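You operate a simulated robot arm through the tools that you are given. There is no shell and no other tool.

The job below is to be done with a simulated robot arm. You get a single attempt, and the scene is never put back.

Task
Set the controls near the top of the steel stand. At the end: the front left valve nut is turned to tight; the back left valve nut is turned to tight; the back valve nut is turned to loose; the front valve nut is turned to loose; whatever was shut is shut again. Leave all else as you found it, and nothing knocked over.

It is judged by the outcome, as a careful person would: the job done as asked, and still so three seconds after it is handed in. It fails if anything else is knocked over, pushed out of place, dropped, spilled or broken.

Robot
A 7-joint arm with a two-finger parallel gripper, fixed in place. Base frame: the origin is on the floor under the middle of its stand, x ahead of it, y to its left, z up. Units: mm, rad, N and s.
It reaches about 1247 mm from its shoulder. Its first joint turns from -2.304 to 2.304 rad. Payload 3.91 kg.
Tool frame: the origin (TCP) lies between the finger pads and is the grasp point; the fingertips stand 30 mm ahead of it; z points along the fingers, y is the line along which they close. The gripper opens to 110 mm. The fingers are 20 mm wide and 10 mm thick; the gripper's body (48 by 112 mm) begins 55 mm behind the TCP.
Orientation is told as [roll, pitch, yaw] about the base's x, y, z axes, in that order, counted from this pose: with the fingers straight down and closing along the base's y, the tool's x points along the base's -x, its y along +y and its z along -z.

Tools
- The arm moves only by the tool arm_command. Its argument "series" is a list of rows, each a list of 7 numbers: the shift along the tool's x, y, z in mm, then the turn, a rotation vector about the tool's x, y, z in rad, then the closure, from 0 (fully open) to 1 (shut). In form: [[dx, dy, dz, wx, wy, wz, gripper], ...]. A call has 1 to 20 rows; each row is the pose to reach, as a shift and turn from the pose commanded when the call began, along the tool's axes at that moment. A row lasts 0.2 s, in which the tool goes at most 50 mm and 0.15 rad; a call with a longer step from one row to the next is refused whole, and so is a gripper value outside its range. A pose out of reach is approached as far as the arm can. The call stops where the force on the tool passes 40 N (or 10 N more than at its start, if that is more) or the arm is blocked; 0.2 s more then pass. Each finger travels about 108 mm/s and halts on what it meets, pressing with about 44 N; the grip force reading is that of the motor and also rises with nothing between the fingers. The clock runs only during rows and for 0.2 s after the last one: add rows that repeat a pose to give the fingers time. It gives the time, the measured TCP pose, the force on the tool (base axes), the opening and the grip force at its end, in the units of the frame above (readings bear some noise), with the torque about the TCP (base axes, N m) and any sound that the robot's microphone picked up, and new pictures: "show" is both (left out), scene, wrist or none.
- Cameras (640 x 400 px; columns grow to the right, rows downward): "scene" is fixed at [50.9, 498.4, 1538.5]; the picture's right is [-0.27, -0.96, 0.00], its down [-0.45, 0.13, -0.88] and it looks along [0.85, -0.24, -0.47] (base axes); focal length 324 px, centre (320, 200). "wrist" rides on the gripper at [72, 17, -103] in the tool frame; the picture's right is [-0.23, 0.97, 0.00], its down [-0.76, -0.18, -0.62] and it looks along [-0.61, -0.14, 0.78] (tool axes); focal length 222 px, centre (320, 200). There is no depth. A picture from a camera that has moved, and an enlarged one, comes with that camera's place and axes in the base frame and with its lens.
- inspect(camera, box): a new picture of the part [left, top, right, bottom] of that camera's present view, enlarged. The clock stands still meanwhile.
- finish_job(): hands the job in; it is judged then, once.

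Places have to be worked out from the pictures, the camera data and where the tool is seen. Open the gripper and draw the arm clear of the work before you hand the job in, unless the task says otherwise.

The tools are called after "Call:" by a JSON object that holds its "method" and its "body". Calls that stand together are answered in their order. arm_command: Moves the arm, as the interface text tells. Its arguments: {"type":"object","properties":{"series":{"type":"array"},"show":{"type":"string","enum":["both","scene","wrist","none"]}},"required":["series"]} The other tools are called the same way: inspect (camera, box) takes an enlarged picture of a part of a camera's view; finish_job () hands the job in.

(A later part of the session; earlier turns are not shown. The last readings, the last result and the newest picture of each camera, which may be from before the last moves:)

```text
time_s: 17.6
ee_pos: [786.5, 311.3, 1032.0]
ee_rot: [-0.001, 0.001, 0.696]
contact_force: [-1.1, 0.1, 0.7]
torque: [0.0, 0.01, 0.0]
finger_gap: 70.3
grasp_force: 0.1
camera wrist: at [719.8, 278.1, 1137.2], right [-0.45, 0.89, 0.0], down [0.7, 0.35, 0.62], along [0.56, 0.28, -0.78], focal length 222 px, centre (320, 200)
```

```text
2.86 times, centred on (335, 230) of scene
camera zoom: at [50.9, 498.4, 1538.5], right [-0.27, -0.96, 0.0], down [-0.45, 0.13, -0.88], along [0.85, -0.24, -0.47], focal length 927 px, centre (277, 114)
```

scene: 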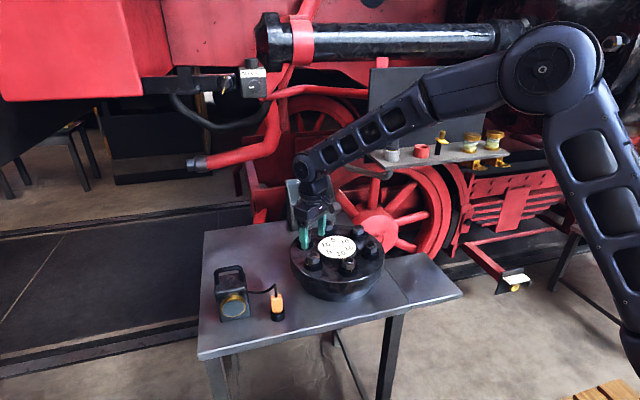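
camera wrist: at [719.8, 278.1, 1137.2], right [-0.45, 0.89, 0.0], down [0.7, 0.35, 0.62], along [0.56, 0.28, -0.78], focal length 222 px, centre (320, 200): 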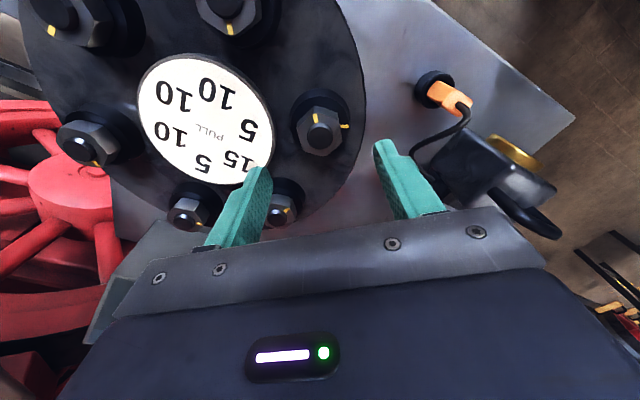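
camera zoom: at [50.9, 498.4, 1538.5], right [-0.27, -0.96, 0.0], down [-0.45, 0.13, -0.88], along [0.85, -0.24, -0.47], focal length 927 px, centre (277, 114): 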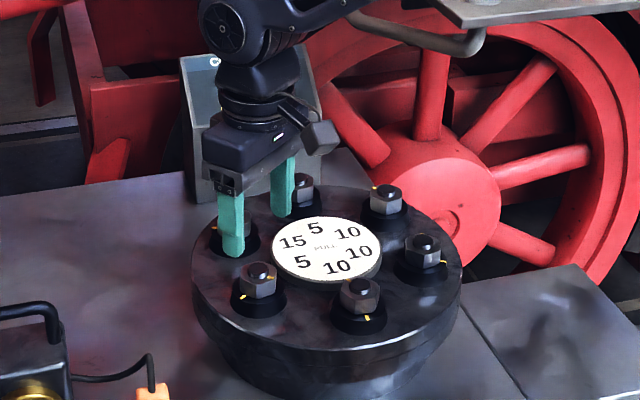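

The front-left nut is centred, with the stub at (320, 233) against a predicted (320, 231.5), and its flats are aligned. I'll descend, grip, and start a small clockwise turn.

Call:
{"method": "arm_command", "body": {"series": [[0, 0, 30, 0, 0, 0, 0.36], [0, 0, 50, 0, 0, 0, 0.36], [0, 0, 64, 0, 0, 0, 0.36], [0, 0, 64, 0, 0, 0, 0.36], [0, 0, 64, 0, 0, 0, 0.7], [0, 0, 64, 0, 0, 0, 0.9], [0, 0, 64, 0, 0, 0, 0.9], [0, 0, 64, 0, 0, 0.1, 0.9], [0, 0, 64, 0, 0, 0.2, 0.9], [0, 0, 64, 0, 0, 0.3, 0.9], [0, 0, 64, 0, 0, 0.3, 0.9]]}}

Call:
{"method": "inspect", "body": {"camera": "wrist", "box": [220, 90, 430, 240]}}

Call:
{"method": "inspect", "body": {"camera": "scene", "box": [270, 160, 400, 300]}}

```text
time_s: 20.0
ee_pos: [786.4, 310.4, 969.4]
ee_rot: [0.0, 0.001, 0.397]
contact_force: [2.7, -6.0, -4.9]
torque: [-0.2, -0.36, 0.0]
finger_gap: 35.6
grasp_force: 45.3
camera wrist: at [713.3, 299.6, 1073.8], right [-0.17, 0.99, 0.0], down [0.77, 0.13, 0.62], along [0.61, 0.1, -0.78], focal length 222 px, centre (320, 200)
```

scene: 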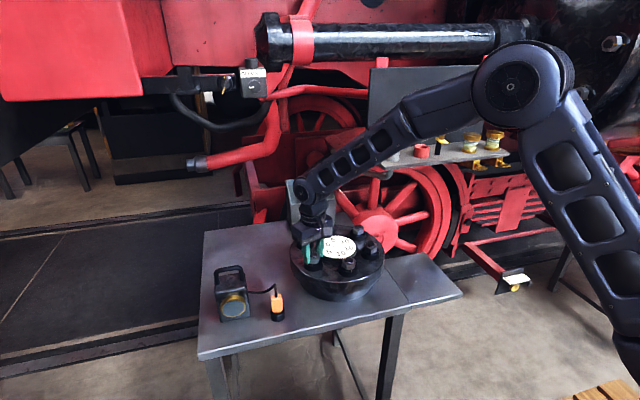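
wrist: 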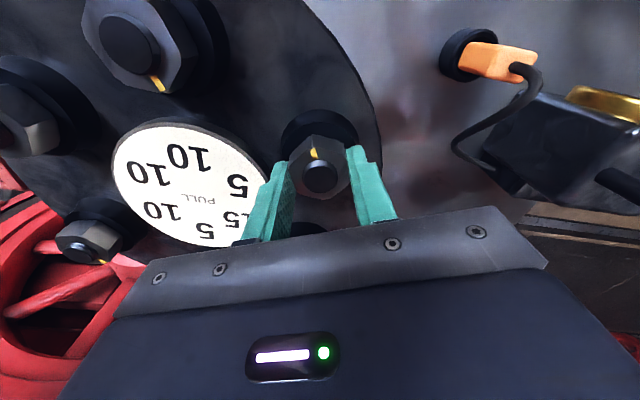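

```text
2.67 times, centred on (325, 165) of wrist
camera zoom: at [713.3, 299.6, 1073.8], right [-0.17, 0.99, 0.0], down [0.77, 0.13, 0.62], along [0.61, 0.1, -0.78], focal length 592 px, centre (307, 293)
```

zoom: 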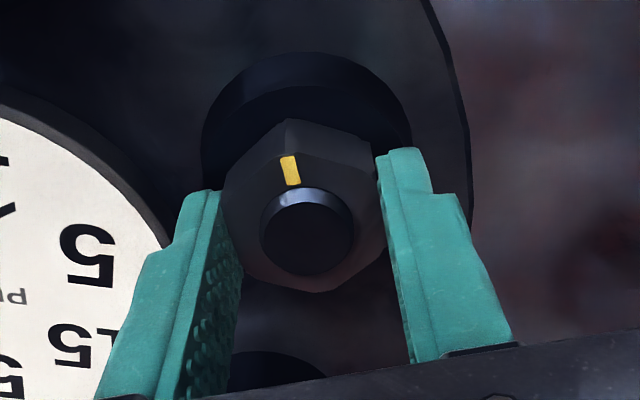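

```text
2.86 times, centred on (335, 230) of scene
camera zoom: at [50.9, 498.4, 1538.5], right [-0.27, -0.96, 0.0], down [-0.45, 0.13, -0.88], along [0.85, -0.24, -0.47], focal length 927 px, centre (277, 114)
```

zoom: 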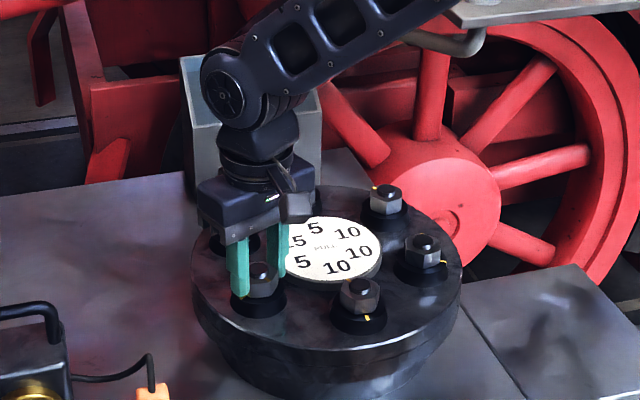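

The front-left nut turns clockwise freely as well, with torque near 0 and low side force. I'll continue clockwise towards the index mark, which needs about 1.73 rad in total, in stages.

Call:
{"method": "arm_command", "body": {"series": [[0, -0.6, 0, 0, 0, 0.1, 0.9], [0, -0.6, 0, 0, 0, 0.2, 0.9], [0, -0.6, 0, 0, 0, 0.3, 0.9], [0, -0.6, 0, 0, 0, 0.4, 0.9], [0, -0.6, 0, 0, 0, 0.5, 0.9], [0, -0.6, 0, 0, 0, 0.6, 0.9], [0, -0.6, 0, 0, 0, 0.6, 0.9]]}}

Call:
{"method": "inspect", "body": {"camera": "wrist", "box": [220, 90, 430, 240]}}

Call:
{"method": "inspect", "body": {"camera": "scene", "box": [270, 160, 400, 300]}}

```text
time_s: 21.6
ee_pos: [787.8, 311.2, 969.4]
ee_rot: [0.0, 0.001, -0.204]
contact_force: [9.1, 10.3, -1.6]
torque: [0.2, -0.76, -0.05]
finger_gap: 35.7
grasp_force: 44.9
camera wrist: at [719.0, 343.0, 1073.5], right [0.42, 0.91, 0.0], down [0.71, -0.33, 0.62], along [0.57, -0.26, -0.78], focal length 222 px, centre (320, 200)
```

scene: 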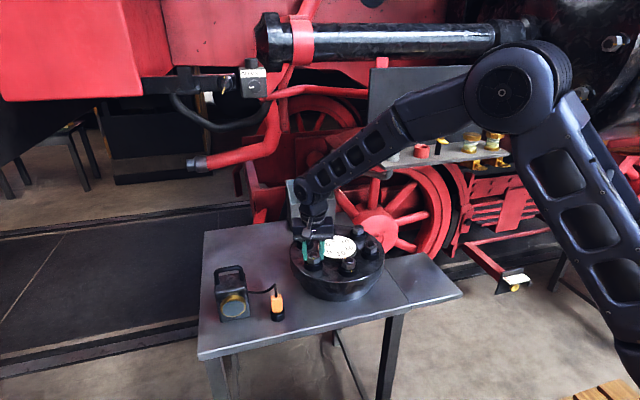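
wrist: 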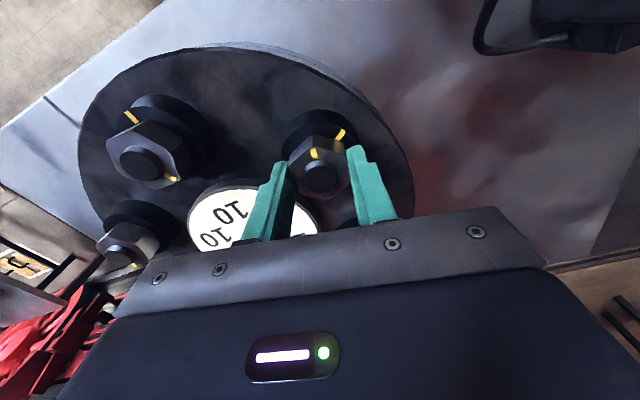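

```text
2.67 times, centred on (325, 165) of wrist
camera zoom: at [719.0, 343.0, 1073.5], right [0.42, 0.91, 0.0], down [0.71, -0.33, 0.62], along [0.57, -0.26, -0.78], focal length 592 px, centre (307, 293)
```

zoom: 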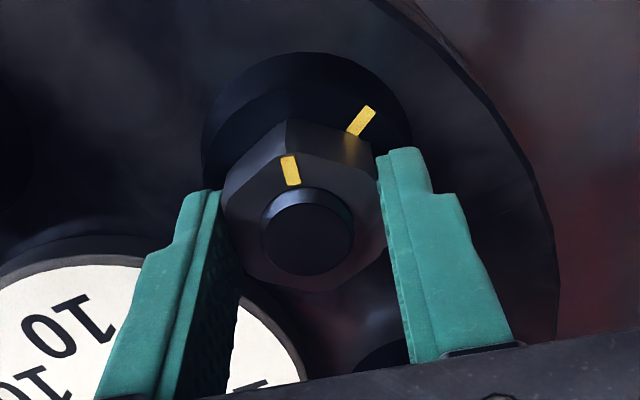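

```text
2.86 times, centred on (335, 230) of scene
camera zoom: at [50.9, 498.4, 1538.5], right [-0.27, -0.96, 0.0], down [-0.45, 0.13, -0.88], along [0.85, -0.24, -0.47], focal length 927 px, centre (277, 114)
```

zoom: 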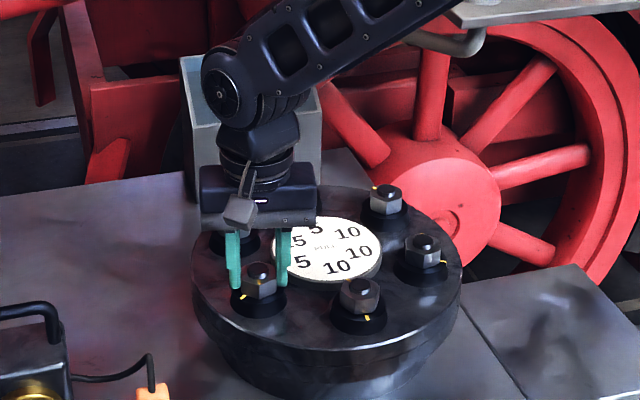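

It is still free at 0.9 rad, and the nut mark is approaching the index. I'll go on clockwise in smaller stages.

Call:
{"method": "arm_command", "body": {"series": [[-0.8, 1.0, 0, 0, 0, 0, 0.9], [-0.8, 1.0, 0, 0, 0, 0.1, 0.9], [-0.8, 1.0, 0, 0, 0, 0.2, 0.9], [-0.8, 1.0, 0, 0, 0, 0.3, 0.9], [-0.8, 1.0, 0, 0, 0, 0.4, 0.9], [-0.8, 1.0, 0, 0, 0, 0.5, 0.9], [-0.8, 1.0, 0, 0, 0, 0.5, 0.9]]}}

Call:
{"method": "inspect", "body": {"camera": "wrist", "box": [220, 90, 430, 240]}}

Call:
{"method": "inspect", "body": {"camera": "scene", "box": [270, 160, 400, 300]}}

```text
time_s: 23.2
ee_pos: [787.6, 311.2, 970.0]
ee_rot: [-0.002, 0.0, -0.703]
contact_force: [-22.9, -2.2, -7.3]
torque: [0.07, 0.72, -0.01]
finger_gap: 35.7
grasp_force: 45.0
camera wrist: at [742.6, 371.8, 1073.4], right [0.8, 0.6, 0.0], down [0.47, -0.63, 0.62], along [0.37, -0.5, -0.78], focal length 222 px, centre (320, 200)
```

scene: 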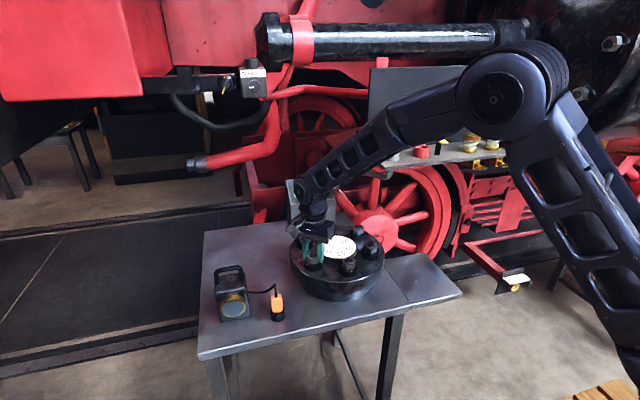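
wrist: 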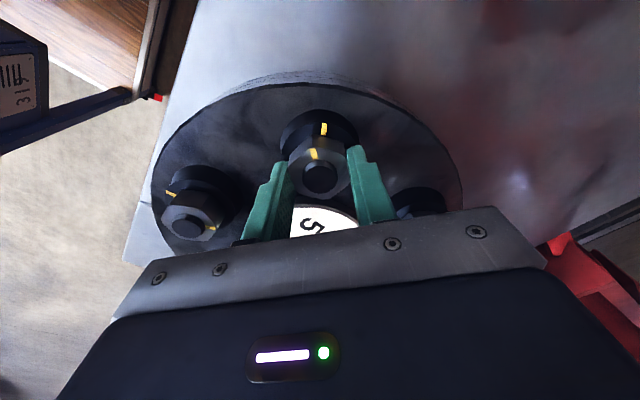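

```text
2.67 times, centred on (325, 165) of wrist
camera zoom: at [742.6, 371.8, 1073.4], right [0.8, 0.6, 0.0], down [0.47, -0.63, 0.62], along [0.37, -0.5, -0.78], focal length 592 px, centre (307, 293)
```

zoom: 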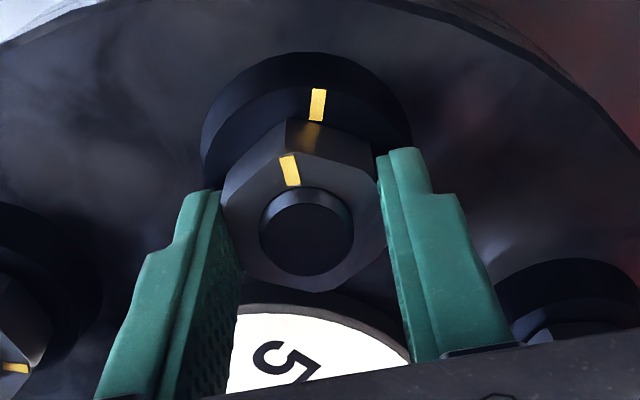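

```text
2.86 times, centred on (335, 230) of scene
camera zoom: at [50.9, 498.4, 1538.5], right [-0.27, -0.96, 0.0], down [-0.45, 0.13, -0.88], along [0.85, -0.24, -0.47], focal length 927 px, centre (277, 114)
```

zoom: 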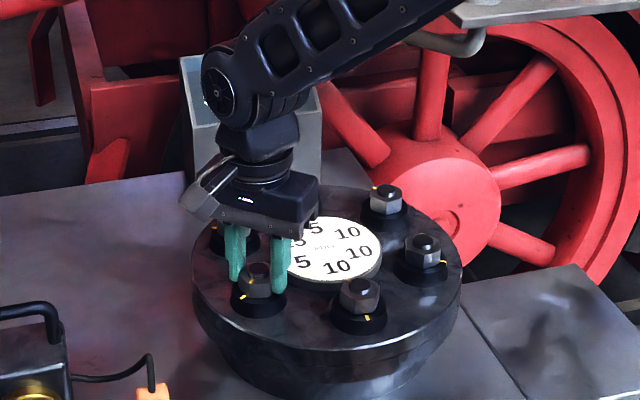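

The marks are about 0.33 rad from aligning. I'll relieve the side force and finish the turn to alignment.

Call:
{"method": "arm_command", "body": {"series": [[0.6, -0.5, 0, 0, 0, 0, 0.9], [1.0, -0.85, 0, 0, 0, 0.08, 0.9], [1.0, -0.85, 0, 0, 0, 0.16, 0.9], [1.0, -0.85, 0, 0, 0, 0.25, 0.9], [1.0, -0.85, 0, 0, 0, 0.33, 0.9], [1.0, -0.85, 0, 0, 0, 0.33, 0.9]]}}

Call:
{"method": "inspect", "body": {"camera": "wrist", "box": [220, 90, 430, 240]}}

Call:
{"method": "inspect", "body": {"camera": "scene", "box": [270, 160, 400, 300]}}

```text
time_s: 24.6
ee_pos: [786.5, 310.8, 969.2]
ee_rot: [-0.001, 0.0, -1.034]
contact_force: [-10.2, -3.8, -8.5]
torque: [-0.59, -0.08, 0.03]
finger_gap: 35.9
grasp_force: 45.5
camera wrist: at [764.1, 382.8, 1073.3], right [0.95, 0.3, 0.0], down [0.24, -0.75, 0.62], along [0.19, -0.59, -0.78], focal length 222 px, centre (320, 200)
```

scene: 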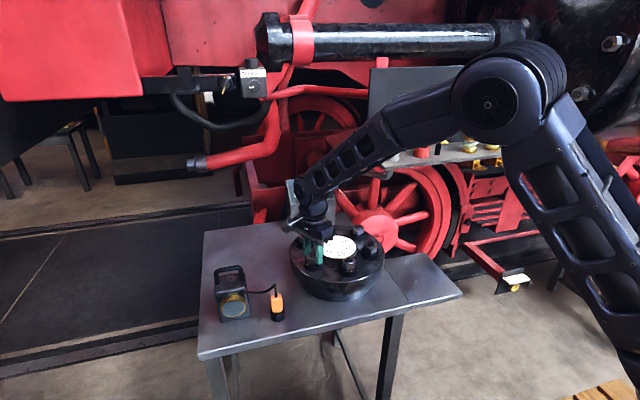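
wrist: 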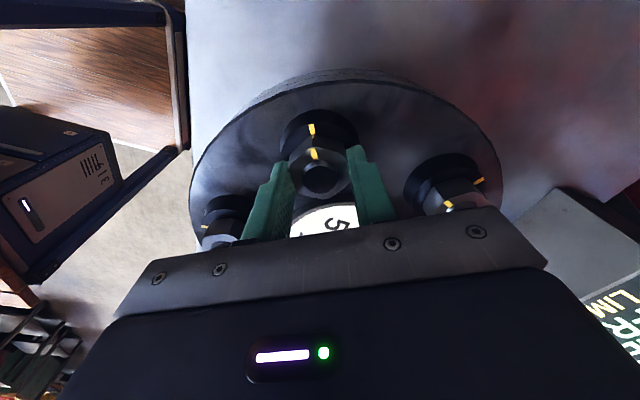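

```text
2.67 times, centred on (325, 165) of wrist
camera zoom: at [764.1, 382.8, 1073.3], right [0.95, 0.3, 0.0], down [0.24, -0.75, 0.62], along [0.19, -0.59, -0.78], focal length 592 px, centre (307, 293)
```

zoom: 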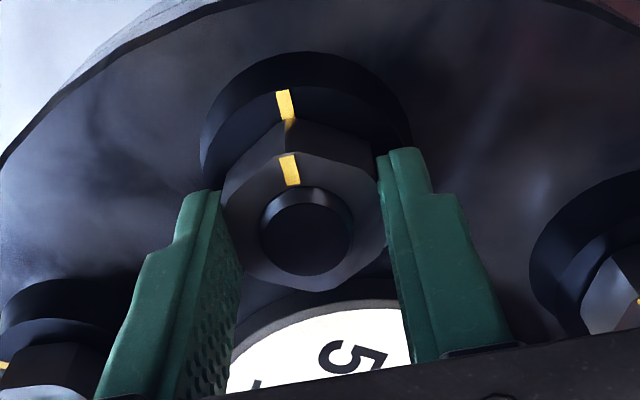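

```text
2.86 times, centred on (335, 230) of scene
camera zoom: at [50.9, 498.4, 1538.5], right [-0.27, -0.96, 0.0], down [-0.45, 0.13, -0.88], along [0.85, -0.24, -0.47], focal length 927 px, centre (277, 114)
```

zoom: 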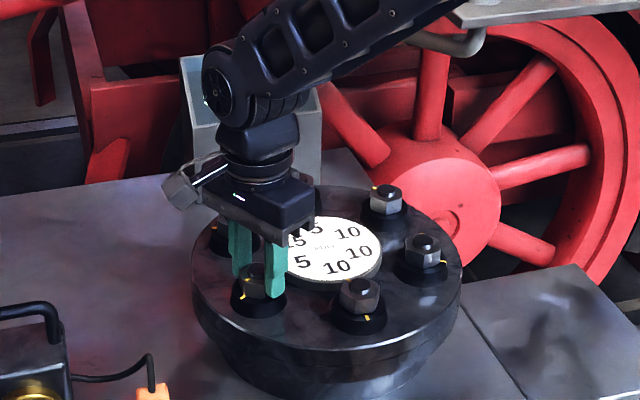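

The marks are aligned now. The display shows at the lower right of the wrist view, so I'll look there.

Call:
{"method": "inspect", "body": {"camera": "wrist", "box": [540, 230, 640, 370]}}

```text
2.86 times, centred on (590, 300) of wrist
camera zoom: at [764.1, 382.8, 1073.3], right [0.95, 0.3, 0.0], down [0.24, -0.75, 0.62], along [0.19, -0.59, -0.78], focal length 635 px, centre (-451, -86)
```

zoom: 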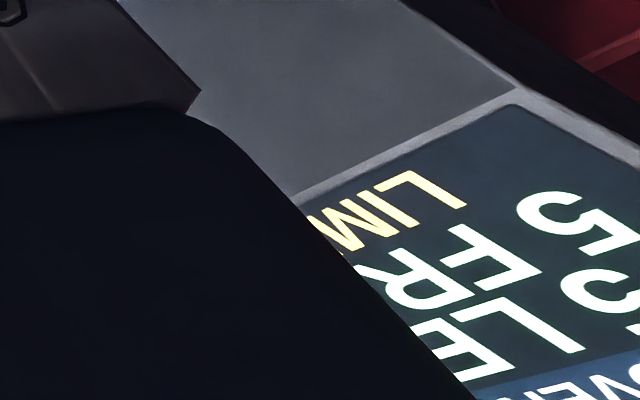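

The display now shows something like "LE…" and "FR…" with values, so tightening the front-left nut registered. I'll release and move clear to read it.

Call:
{"method": "arm_command", "body": {"series": [[0, 0, 0, 0, 0, 0, 0.36], [0, 0, 0, 0, 0, 0, 0.36], [0, 0, -35, 0, 0, 0, 0.36], [0, 0, -65, 0, 0, 0, 0.36], [0, 0, -90, 0, 0, -0.1, 0.36], [10, 30, -120, 0, 0, -0.2, 0.36], [20, 60, -120, 0, 0, -0.3, 0.36], [30, 90, -120, 0, 0, -0.4, 0.36], [30, 90, -120, 0, 0, -0.4, 0.36]]}}

Call:
{"method": "inspect", "body": {"camera": "scene", "box": [270, 160, 400, 300]}}

```text
time_s: 26.6
ee_pos: [849.2, 382.0, 1089.4]
ee_rot: [0.001, 0.0, -0.632]
contact_force: [-0.4, 0.2, 0.0]
torque: [0.04, 0.04, 0.04]
finger_gap: 70.4
grasp_force: 0.1
camera wrist: at [800.1, 440.1, 1193.8], right [0.76, 0.65, 0.0], down [0.51, -0.59, 0.62], along [0.41, -0.47, -0.78], focal length 222 px, centre (320, 200)
```

scene: 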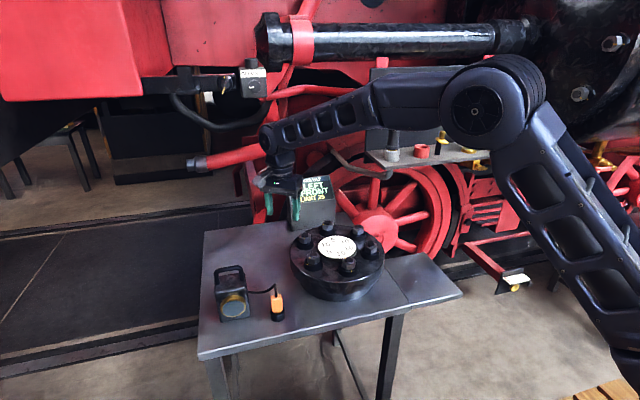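
wrist: 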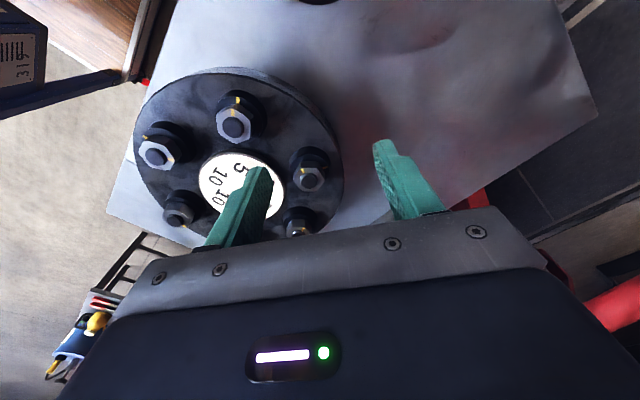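

```text
2.86 times, centred on (335, 230) of scene
camera zoom: at [50.9, 498.4, 1538.5], right [-0.27, -0.96, 0.0], down [-0.45, 0.13, -0.88], along [0.85, -0.24, -0.47], focal length 927 px, centre (277, 114)
```

zoom: 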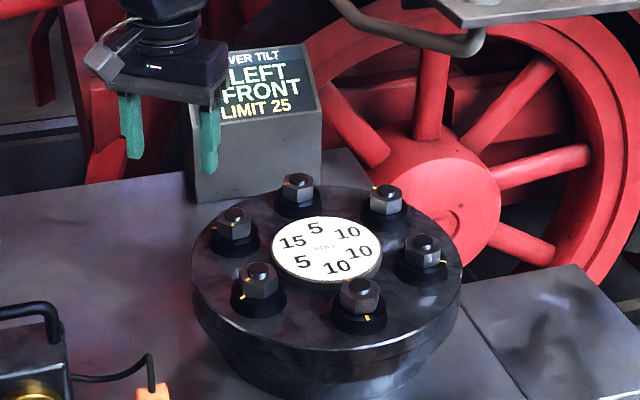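

The display reads "? LEFT / ? FRONT, LIMIT 25", which fits pulls acting per axis. I'll move above the front nut so I can read the numbers clearly.

Call:
{"method": "arm_command", "body": {"series": [[18, -38, 0, 0, 0, 0, 0.36], [36, -76, 0, 0, 0, 0, 0.36], [50, -115, 20, 0, 0, 0, 0.36], [40, -150, 40, 0, 0, 0, 0.36], [20, -180, 50, 0, 0, -0.02, 0.36], [-3, -198, 55, 0, 0, -0.03, 0.36], [-3, -198, 55, 0, 0, -0.03, 0.36]]}}

Call:
{"method": "inspect", "body": {"camera": "scene", "box": [270, 160, 400, 300]}}

```text
time_s: 28.2
ee_pos: [734.3, 221.2, 1035.3]
ee_rot: [0.001, 0.001, -0.601]
contact_force: [0.1, -0.5, -0.9]
torque: [0.01, -0.03, -0.04]
finger_gap: 70.2
grasp_force: 0.1
camera wrist: at [683.8, 277.7, 1139.6], right [0.74, 0.67, 0.0], down [0.53, -0.58, 0.62], along [0.42, -0.46, -0.78], focal length 222 px, centre (320, 200)
```

scene: 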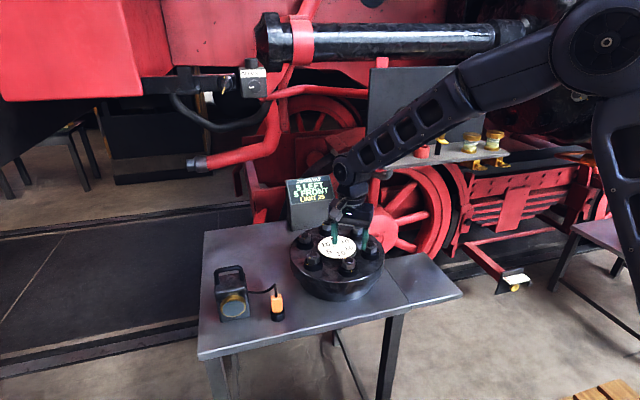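
wrist: 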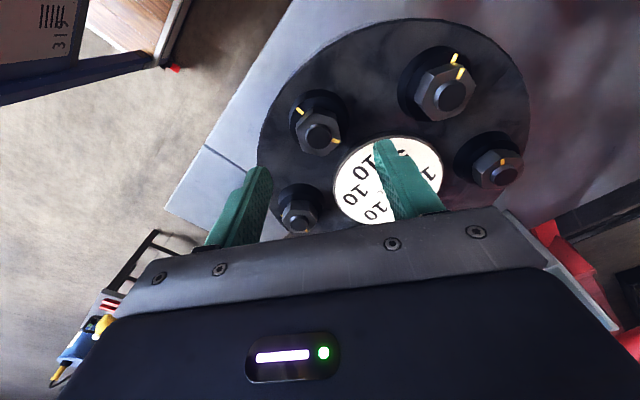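

```text
2.86 times, centred on (335, 230) of scene
camera zoom: at [50.9, 498.4, 1538.5], right [-0.27, -0.96, 0.0], down [-0.45, 0.13, -0.88], along [0.85, -0.24, -0.47], focal length 927 px, centre (277, 114)
```

zoom: 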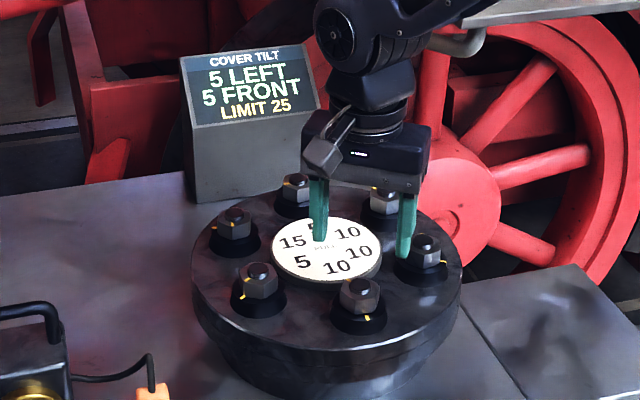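

The display reads "5 LEFT / 5 FRONT", so front-left counts as tight and the untouched nuts contribute nothing. The front nut may still need more counter-clockwise turning to count as loose. I'll check its alignment, then probe gently for a stop or state change, which can be undone.

Call:
{"method": "inspect", "body": {"camera": "wrist", "box": [260, 85, 380, 175]}}

```text
4.44 times, centred on (320, 130) of wrist
camera zoom: at [683.8, 277.7, 1139.6], right [0.74, 0.67, 0.0], down [0.53, -0.58, 0.62], along [0.42, -0.46, -0.78], focal length 987 px, centre (320, 511)
```

zoom: 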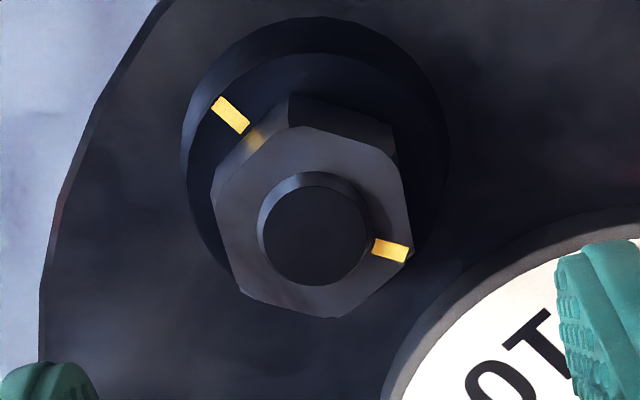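

Alignment is good. I'll shift (-1.5, -1.3), descend, grip, and turn counter-clockwise in small increments.

Call:
{"method": "arm_command", "body": {"series": [[-1.5, -1.3, 30, 0, 0, 0, 0.36], [-1.5, -1.3, 52, 0, 0, 0, 0.36], [-1.5, -1.3, 66, 0, 0, 0, 0.36], [-1.5, -1.3, 66, 0, 0, 0, 0.36], [-1.5, -1.3, 66, 0, 0, 0, 0.7], [-1.5, -1.3, 66, 0, 0, 0, 0.9], [-1.5, -1.3, 66, 0, 0, 0, 0.9], [-1.5, -1.3, 66, 0, 0, -0.1, 0.9], [-1.5, -1.3, 66, 0, 0, -0.2, 0.9], [-1.5, -1.3, 66, 0, 0, -0.2, 0.9]], "show": "scene"}}

Call:
{"method": "inspect", "body": {"camera": "scene", "box": [270, 160, 400, 300]}}

Call:
{"method": "inspect", "body": {"camera": "wrist", "box": [220, 90, 430, 240]}}

```text
time_s: 30.4
ee_pos: [734.9, 219.5, 969.3]
ee_rot: [-0.001, 0.001, -0.402]
contact_force: [10.8, 4.4, -0.4]
torque: [0.27, 0.03, 0.05]
finger_gap: 35.7
grasp_force: 45.3
```

scene: 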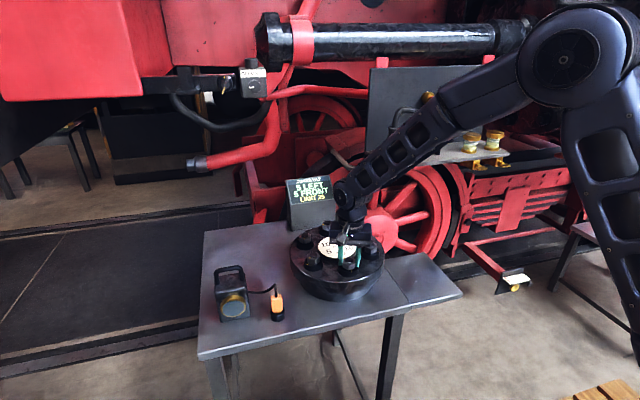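

```text
2.86 times, centred on (335, 230) of scene
camera zoom: at [50.9, 498.4, 1538.5], right [-0.27, -0.96, 0.0], down [-0.45, 0.13, -0.88], along [0.85, -0.24, -0.47], focal length 927 px, centre (277, 114)
```

zoom: 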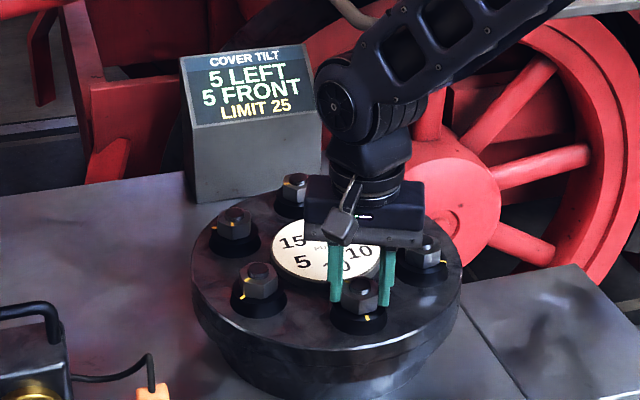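

```text
2.67 times, centred on (325, 165) of wrist
camera zoom: at [674.4, 264.6, 1072.8], right [0.59, 0.81, 0.0], down [0.63, -0.46, 0.62], along [0.5, -0.37, -0.78], focal length 592 px, centre (307, 293)
```

zoom: 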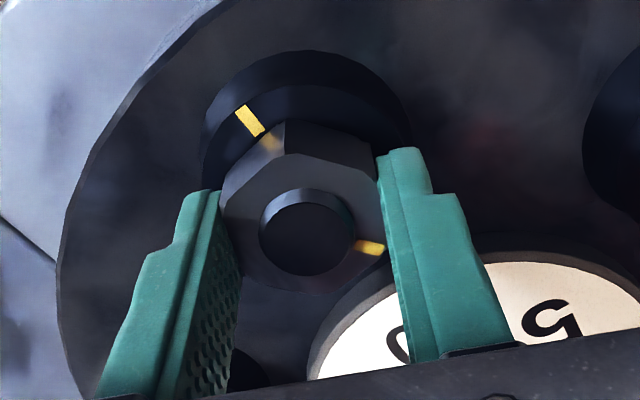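

Call:
{"method": "arm_command", "body": {"series": [[-0.8, 0.8, 0, 0, 0, 0, 0.9], [-0.8, 0.8, 0, 0, 0, -0.1, 0.9], [-0.8, 0.8, 0, 0, 0, -0.2, 0.9], [-0.8, 0.8, 0, 0, 0, -0.3, 0.9], [-0.8, 0.8, 0, 0, 0, -0.4, 0.9], [-0.8, 0.8, 0, 0, 0, -0.5, 0.9], [-0.8, 0.8, 0, 0, 0, -0.5, 0.9]], "show": "scene"}}

Call:
{"method": "inspect", "body": {"camera": "scene", "box": [270, 160, 400, 300]}}

Call:
{"method": "inspect", "body": {"camera": "wrist", "box": [220, 90, 430, 240]}}

```text
time_s: 32.0
ee_pos: [735.9, 221.0, 969.2]
ee_rot: [-0.001, 0.001, 0.097]
contact_force: [-8.0, -2.8, 15.8]
torque: [-0.09, 0.9, -0.01]
finger_gap: 35.2
grasp_force: 45.4
```

scene: 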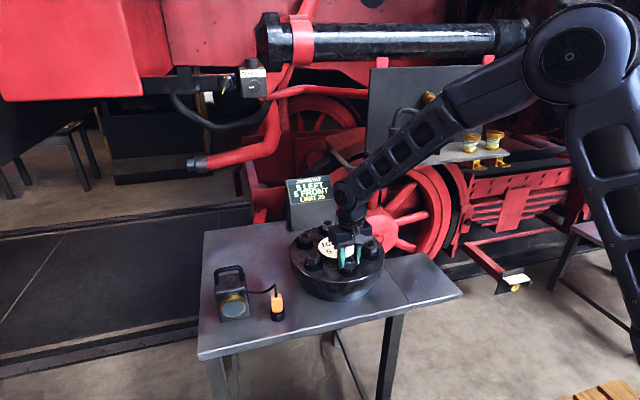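

```text
2.86 times, centred on (335, 230) of scene
camera zoom: at [50.9, 498.4, 1538.5], right [-0.27, -0.96, 0.0], down [-0.45, 0.13, -0.88], along [0.85, -0.24, -0.47], focal length 927 px, centre (277, 114)
```

zoom: 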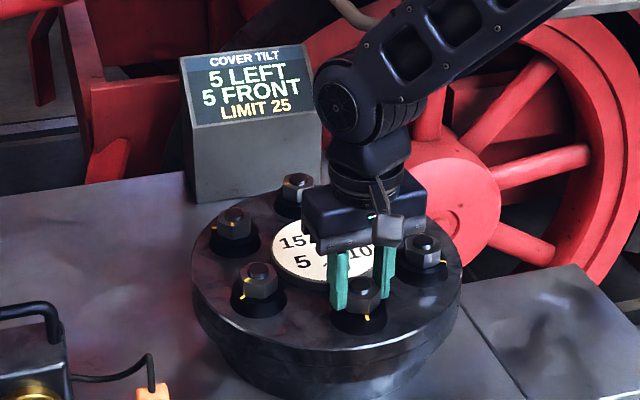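

```text
2.67 times, centred on (325, 165) of wrist
camera zoom: at [660.9, 230.7, 1072.7], right [0.13, 0.99, 0.0], down [0.78, -0.1, 0.62], along [0.62, -0.08, -0.78], focal length 592 px, centre (307, 293)
```

zoom: 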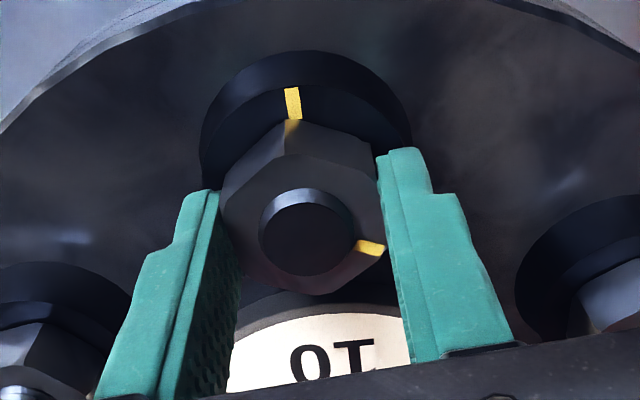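

There's still no stop or change at 146° in total. I'll continue this probe a bit further in the same grasp.

Call:
{"method": "arm_command", "body": {"series": [[0.5, 0, 0, 0, 0, -0.1, 0.9], [0.5, 0, 0, 0, 0, -0.2, 0.9], [0.5, 0, 0, 0, 0, -0.3, 0.9], [0.5, 0, 0, 0, 0, -0.4, 0.9], [0.5, 0, 0, 0, 0, -0.5, 0.9], [0.5, 0, 0, 0, 0, -0.6, 0.9], [0.5, 0, 0, 0, 0, -0.6, 0.9]], "show": "scene"}}

Call:
{"method": "inspect", "body": {"camera": "scene", "box": [270, 160, 400, 300]}}

Call:
{"method": "inspect", "body": {"camera": "wrist", "box": [220, 90, 430, 240]}}

```text
time_s: 33.6
ee_pos: [735.3, 220.5, 968.5]
ee_rot: [0.001, -0.001, 0.699]
contact_force: [10.5, 10.2, 16.9]
torque: [0.61, -0.71, -0.01]
finger_gap: 35.4
grasp_force: 45.2
```

scene: 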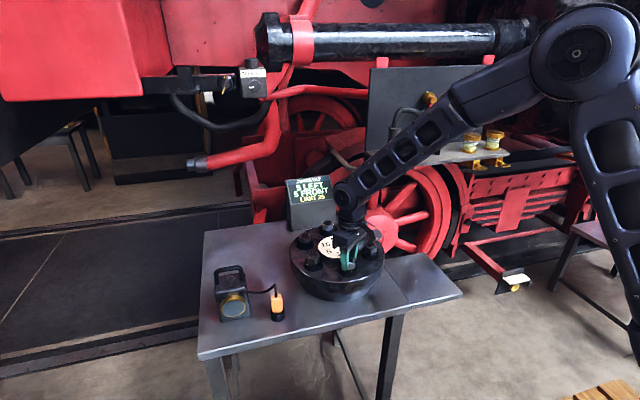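

```text
2.86 times, centred on (335, 230) of scene
camera zoom: at [50.9, 498.4, 1538.5], right [-0.27, -0.96, 0.0], down [-0.45, 0.13, -0.88], along [0.85, -0.24, -0.47], focal length 927 px, centre (277, 114)
```

zoom: 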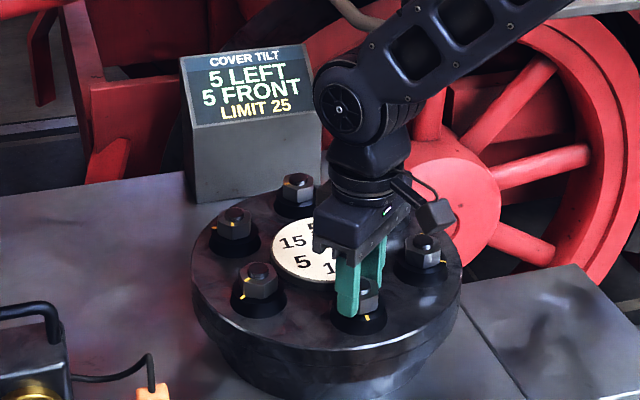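

```text
2.67 times, centred on (325, 165) of wrist
camera zoom: at [668.1, 187.5, 1072.7], right [-0.45, 0.89, 0.0], down [0.7, 0.35, 0.62], along [0.56, 0.28, -0.78], focal length 592 px, centre (307, 293)
```

zoom: 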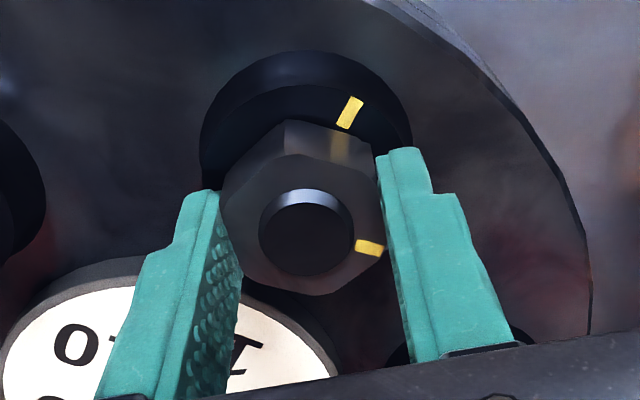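

The front nut has turned 180° with no stop and no display change, so counter-clockwise past the start has no effect. Alignment with the index mark is what registers as tight, so the found position already counts as loose. I'll turn the front nut back clockwise by the same 3.15 rad in two grasps, watching that the display stays unchanged.

Call:
{"method": "arm_command", "body": {"series": [[-0.8, 0.1, 0, 0, 0, 0.1, 0.9], [-0.8, 0.1, 0, 0, 0, 0.2, 0.9], [-0.8, 0.1, 0, 0, 0, 0.3, 0.9], [-0.8, 0.1, 0, 0, 0, 0.4, 0.9], [-0.8, 0.1, 0, 0, 0, 0.5, 0.9], [-0.8, 0.1, 0, 0, 0, 0.6, 0.9], [-0.8, 0.1, 0, 0, 0, 0.7, 0.9], [-0.8, 0.1, 0, 0, 0, 0.8, 0.9], [-0.8, 0.1, 0, 0, 0, 0.9, 0.9], [-0.8, 0.1, 0, 0, 0, 1.0, 0.9], [-0.8, 0.1, 0, 0, 0, 1.0, 0.9]], "show": "none"}}

```text
time_s: 36.0
ee_pos: [735.1, 220.5, 968.4]
ee_rot: [-0.001, 0.0, -0.305]
contact_force: [1.7, -3.0, 3.0]
torque: [0.05, 0.36, 0.0]
finger_gap: 35.4
grasp_force: 44.9
```

The turn went smoothly with low force. I'll continue clockwise another 0.8 rad, then look.

Call:
{"method": "arm_command", "body": {"series": [[0, 0, 0, 0, 0, 0.1, 0.9], [0, 0, 0, 0, 0, 0.2, 0.9], [0, 0, 0, 0, 0, 0.3, 0.9], [0, 0, 0, 0, 0, 0.4, 0.9], [0, 0, 0, 0, 0, 0.5, 0.9], [0, 0, 0, 0, 0, 0.6, 0.9], [0, 0, 0, 0, 0, 0.7, 0.9], [0, 0, 0, 0, 0, 0.8, 0.9], [0, 0, 0, 0, 0, 0.8, 0.9]], "show": "scene"}}

Call:
{"method": "inspect", "body": {"camera": "scene", "box": [270, 160, 400, 300]}}

Call:
{"method": "inspect", "body": {"camera": "wrist", "box": [220, 90, 430, 240]}}

```text
time_s: 38.0
ee_pos: [735.7, 219.6, 968.1]
ee_rot: [-0.001, 0.0, -1.104]
contact_force: [-4.5, -16.8, 0.2]
torque: [-0.57, 0.0, -0.02]
finger_gap: 35.4
grasp_force: 44.8
```

scene: 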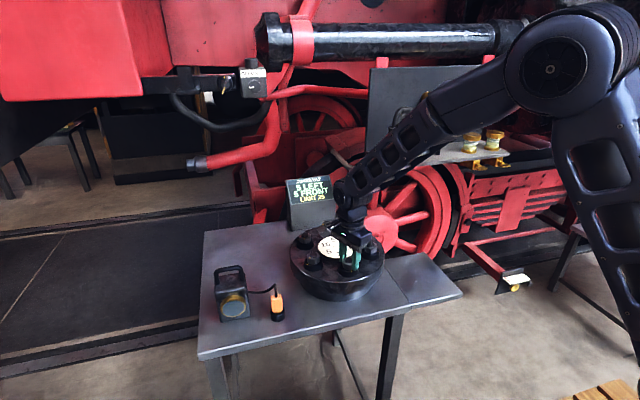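

```text
2.86 times, centred on (335, 230) of scene
camera zoom: at [50.9, 498.4, 1538.5], right [-0.27, -0.96, 0.0], down [-0.45, 0.13, -0.88], along [0.85, -0.24, -0.47], focal length 927 px, centre (277, 114)
```

zoom: 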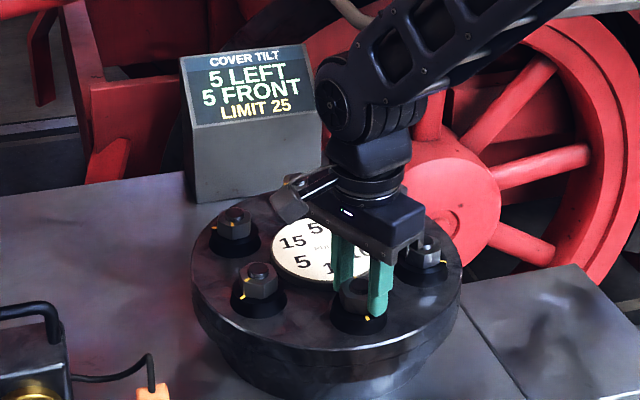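

```text
2.67 times, centred on (325, 165) of wrist
camera zoom: at [717.0, 293.0, 1072.2], right [0.97, 0.24, 0.0], down [0.18, -0.76, 0.62], along [0.15, -0.61, -0.78], focal length 592 px, centre (307, 293)
```

zoom: 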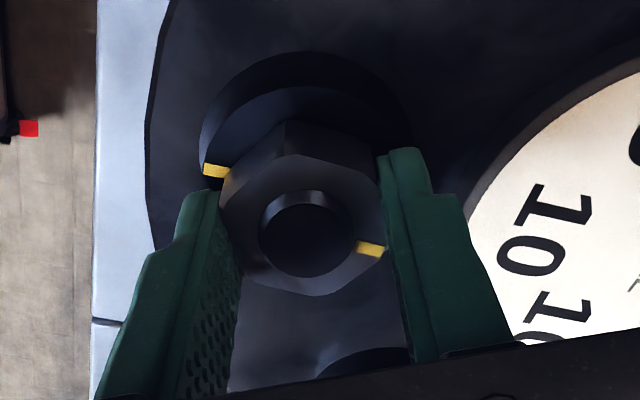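

The front nut is 1.35 rad from its start position and the display is unchanged. I'll open, rotate the tool 120° counter-clockwise around the nut, grip again, and turn back the remainder.

Call:
{"method": "arm_command", "body": {"series": [[0, 0, 0, 0, 0, 0, 0.36], [0, 0, 0, 0, 0, 0, 0.36], [0, 0, 0, 0, 0, -0.15, 0.36], [0, 0, 0, 0, 0, -0.3, 0.36], [0, 0, 0, 0, 0, -0.45, 0.36], [0, 0, 0, 0, 0, -0.6, 0.36], [0, 0, 0, 0, 0, -0.75, 0.36], [0, 0, 0, 0, 0, -0.9, 0.36], [0, 0, 0, 0, 0, -1.05, 0.36], [0, 0, 0, 0, 0, -1.2, 0.36], [0, 0, 0, 0, 0, -1.35, 0.36], [0, 0, 0, 0, 0, -1.5, 0.36], [0, 0, 0, 0, 0, -1.65, 0.36], [0, 0, 0, 0, 0, -1.8, 0.36], [0, 0, 0, 0, 0, -1.95, 0.36], [0, 0, 0, 0, 0, -2.094, 0.36], [0, 0, 0, 0, 0, -2.094, 0.36]], "show": "none"}}

Call:
{"method": "inspect", "body": {"camera": "wrist", "box": [220, 90, 430, 240]}}

```text
time_s: 41.6
ee_pos: [735.9, 220.2, 968.7]
ee_rot: [0.001, 0.002, 0.993]
contact_force: [0.4, -0.4, 0.4]
torque: [0.01, -0.03, 0.02]
finger_gap: 70.5
grasp_force: 0.1
```

```text
2.67 times, centred on (325, 165) of wrist
camera zoom: at [681.2, 169.8, 1072.6], right [-0.69, 0.72, 0.0], down [0.56, 0.54, 0.62], along [0.45, 0.43, -0.78], focal length 592 px, centre (307, 293)
```

zoom: 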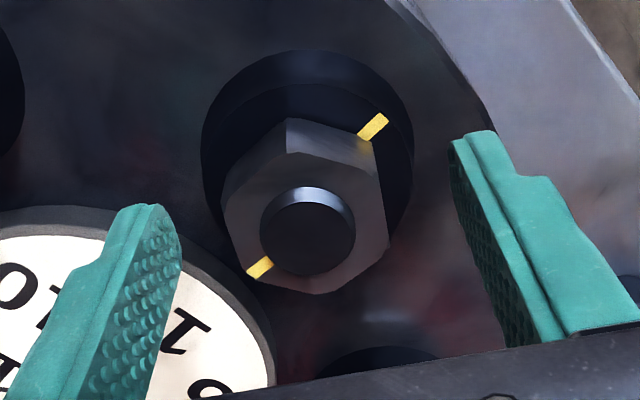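

Call:
{"method": "arm_command", "body": {"series": [[0, 0, 0, 0, 0, 0, 0.7], [0, 0, 0, 0, 0, 0, 0.9], [0, 0, 0, 0, 0, 0, 0.9], [0, 0, 0, 0, 0, 0.1, 0.9], [0, 0, 0, 0, 0, 0.2, 0.9], [0, 0, 0, 0, 0, 0.3, 0.9], [0, 0, 0, 0, 0, 0.4, 0.9], [0, 0, 0, 0, 0, 0.5, 0.9], [0, 0, 0, 0, 0, 0.6, 0.9], [0, 0, 0, 0, 0, 0.7, 0.9], [0, 0, 0, 0, 0, 0.8, 0.9], [0, 0, 0, 0, 0, 0.9, 0.9], [0, 0, 0, 0, 0, 1.0, 0.9], [0, 0, 0, 0, 0, 1.1, 0.9], [0, 0, 0, 0, 0, 1.2, 0.9], [0, 0, 0, 0, 0, 1.3, 0.9], [0, 0, 0, 0, 0, 1.35, 0.9], [0, 0, 0, 0, 0, 1.35, 0.9]], "show": "scene"}}

Call:
{"method": "inspect", "body": {"camera": "scene", "box": [270, 160, 400, 300]}}

Call:
{"method": "inspect", "body": {"camera": "wrist", "box": [220, 90, 430, 240]}}

```text
time_s: 45.4
ee_pos: [734.8, 219.3, 969.1]
ee_rot: [0.001, 0.002, -0.36]
contact_force: [-3.4, -6.7, -5.5]
torque: [-0.44, -0.63, -0.01]
finger_gap: 35.3
grasp_force: 44.8
```

scene: 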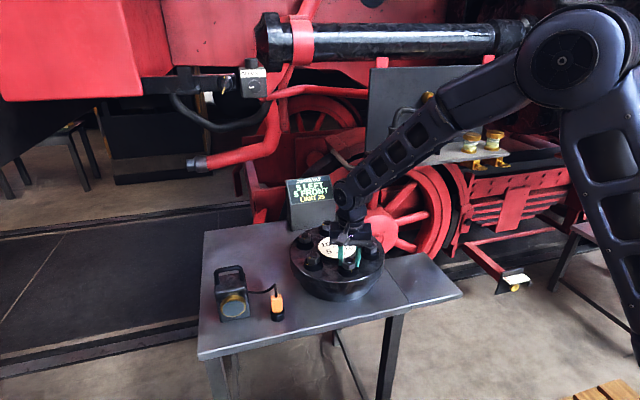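

```text
2.86 times, centred on (335, 230) of scene
camera zoom: at [50.9, 498.4, 1538.5], right [-0.27, -0.96, 0.0], down [-0.45, 0.13, -0.88], along [0.85, -0.24, -0.47], focal length 927 px, centre (277, 114)
```

zoom: 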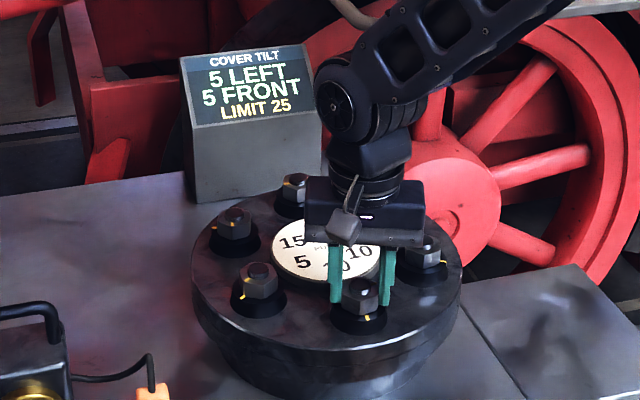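

```text
2.67 times, centred on (325, 165) of wrist
camera zoom: at [673.1, 262.0, 1072.3], right [0.56, 0.83, 0.0], down [0.65, -0.43, 0.62], along [0.52, -0.35, -0.78], focal length 592 px, centre (307, 293)
```

zoom: 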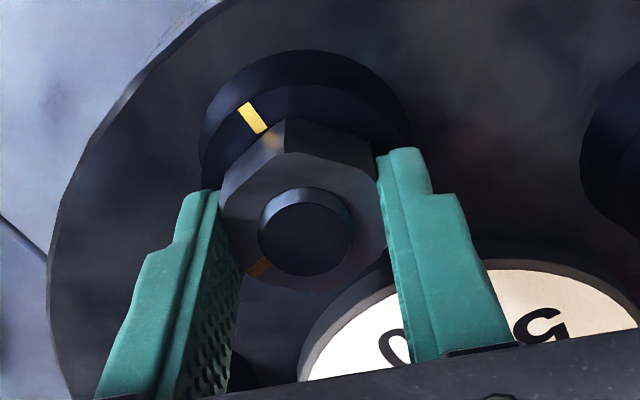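

The front nut is back at its original position and the display is stable at 5 LEFT / 5 FRONT. Next is the back-left nut (pull 15), expected near (891, 311). Tightening it should give 20 LEFT / 10 BACK, inside the limit. I'll release, rise and go there.

Call:
{"method": "arm_command", "body": {"series": [[0, 0, 0, 0, 0, 0, 0.36], [0, 0, 0, 0, 0, 0, 0.36], [0, 0, -35, 0, 0, 0, 0.36], [0, 0, -65, 0, 0, 0, 0.36], [-14, 17.5, -75, 0, 0, -0.13, 0.36], [-28, 35, -75, 0, 0, -0.26, 0.36], [-42, 52, -75, 0, 0, -0.39, 0.36], [-56, 70, -75, 0, 0, -0.52, 0.36], [-70, 87, -75, 0, 0, -0.65, 0.36], [-85, 105, -75, 0, 0, -0.78, 0.36], [-99, 122, -75, 0, 0, -0.91, 0.36], [-113.2, 139.6, -65, 0, 0, -1.04, 0.36], [-113.2, 139.6, -65, 0, 0, -1.06, 0.36], [-113.2, 139.6, -65, 0, 0, -1.06, 0.36]]}}

Call:
{"method": "inspect", "body": {"camera": "wrist", "box": [260, 85, 380, 175]}}

Call:
{"method": "inspect", "body": {"camera": "scene", "box": [270, 160, 400, 300]}}

```text
time_s: 48.4
ee_pos: [891.2, 311.7, 1034.0]
ee_rot: [-0.001, 0.0, 0.701]
contact_force: [0.3, -0.7, 0.8]
torque: [0.02, 0.01, 0.0]
finger_gap: 70.3
grasp_force: 0.1
camera wrist: at [824.0, 278.6, 1138.1], right [-0.46, 0.89, 0.0], down [0.7, 0.36, 0.62], along [0.55, 0.28, -0.78], focal length 222 px, centre (320, 200)
```

scene: 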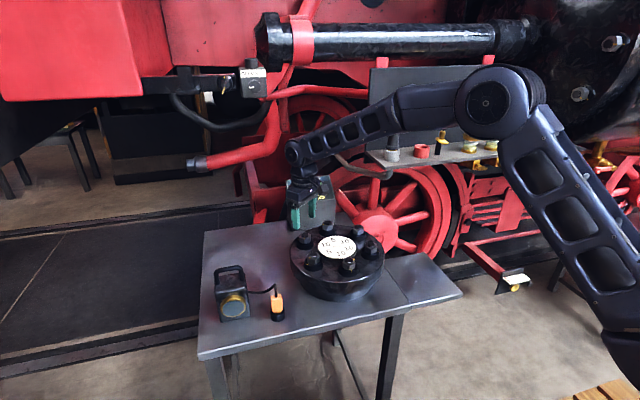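
wrist: 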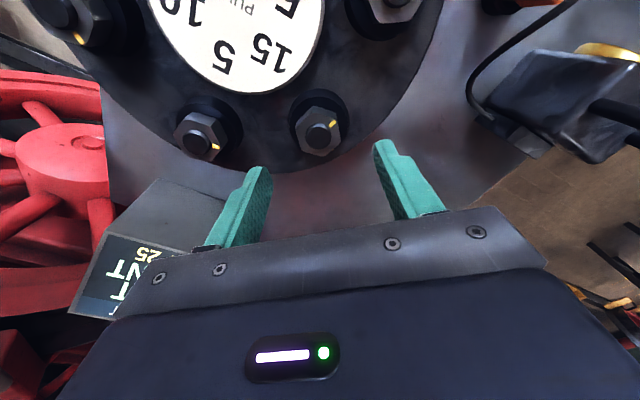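

```text
4.44 times, centred on (320, 130) of wrist
camera zoom: at [824.0, 278.6, 1138.1], right [-0.46, 0.89, 0.0], down [0.7, 0.36, 0.62], along [0.55, 0.28, -0.78], focal length 987 px, centre (320, 511)
```

zoom: 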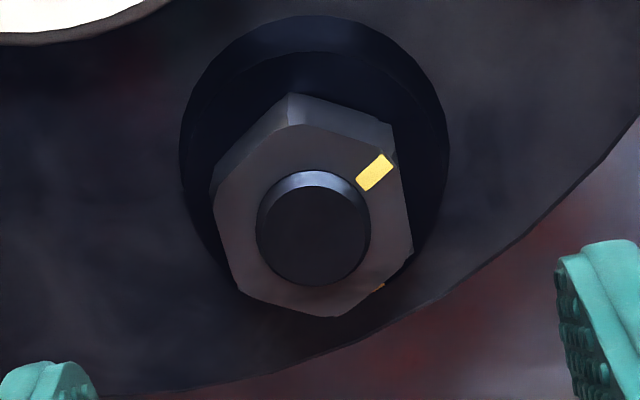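

```text
2.86 times, centred on (335, 230) of scene
camera zoom: at [50.9, 498.4, 1538.5], right [-0.27, -0.96, 0.0], down [-0.45, 0.13, -0.88], along [0.85, -0.24, -0.47], focal length 927 px, centre (277, 114)
```

zoom: 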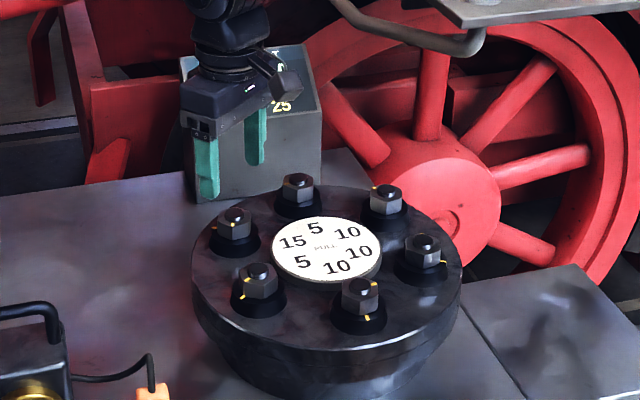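

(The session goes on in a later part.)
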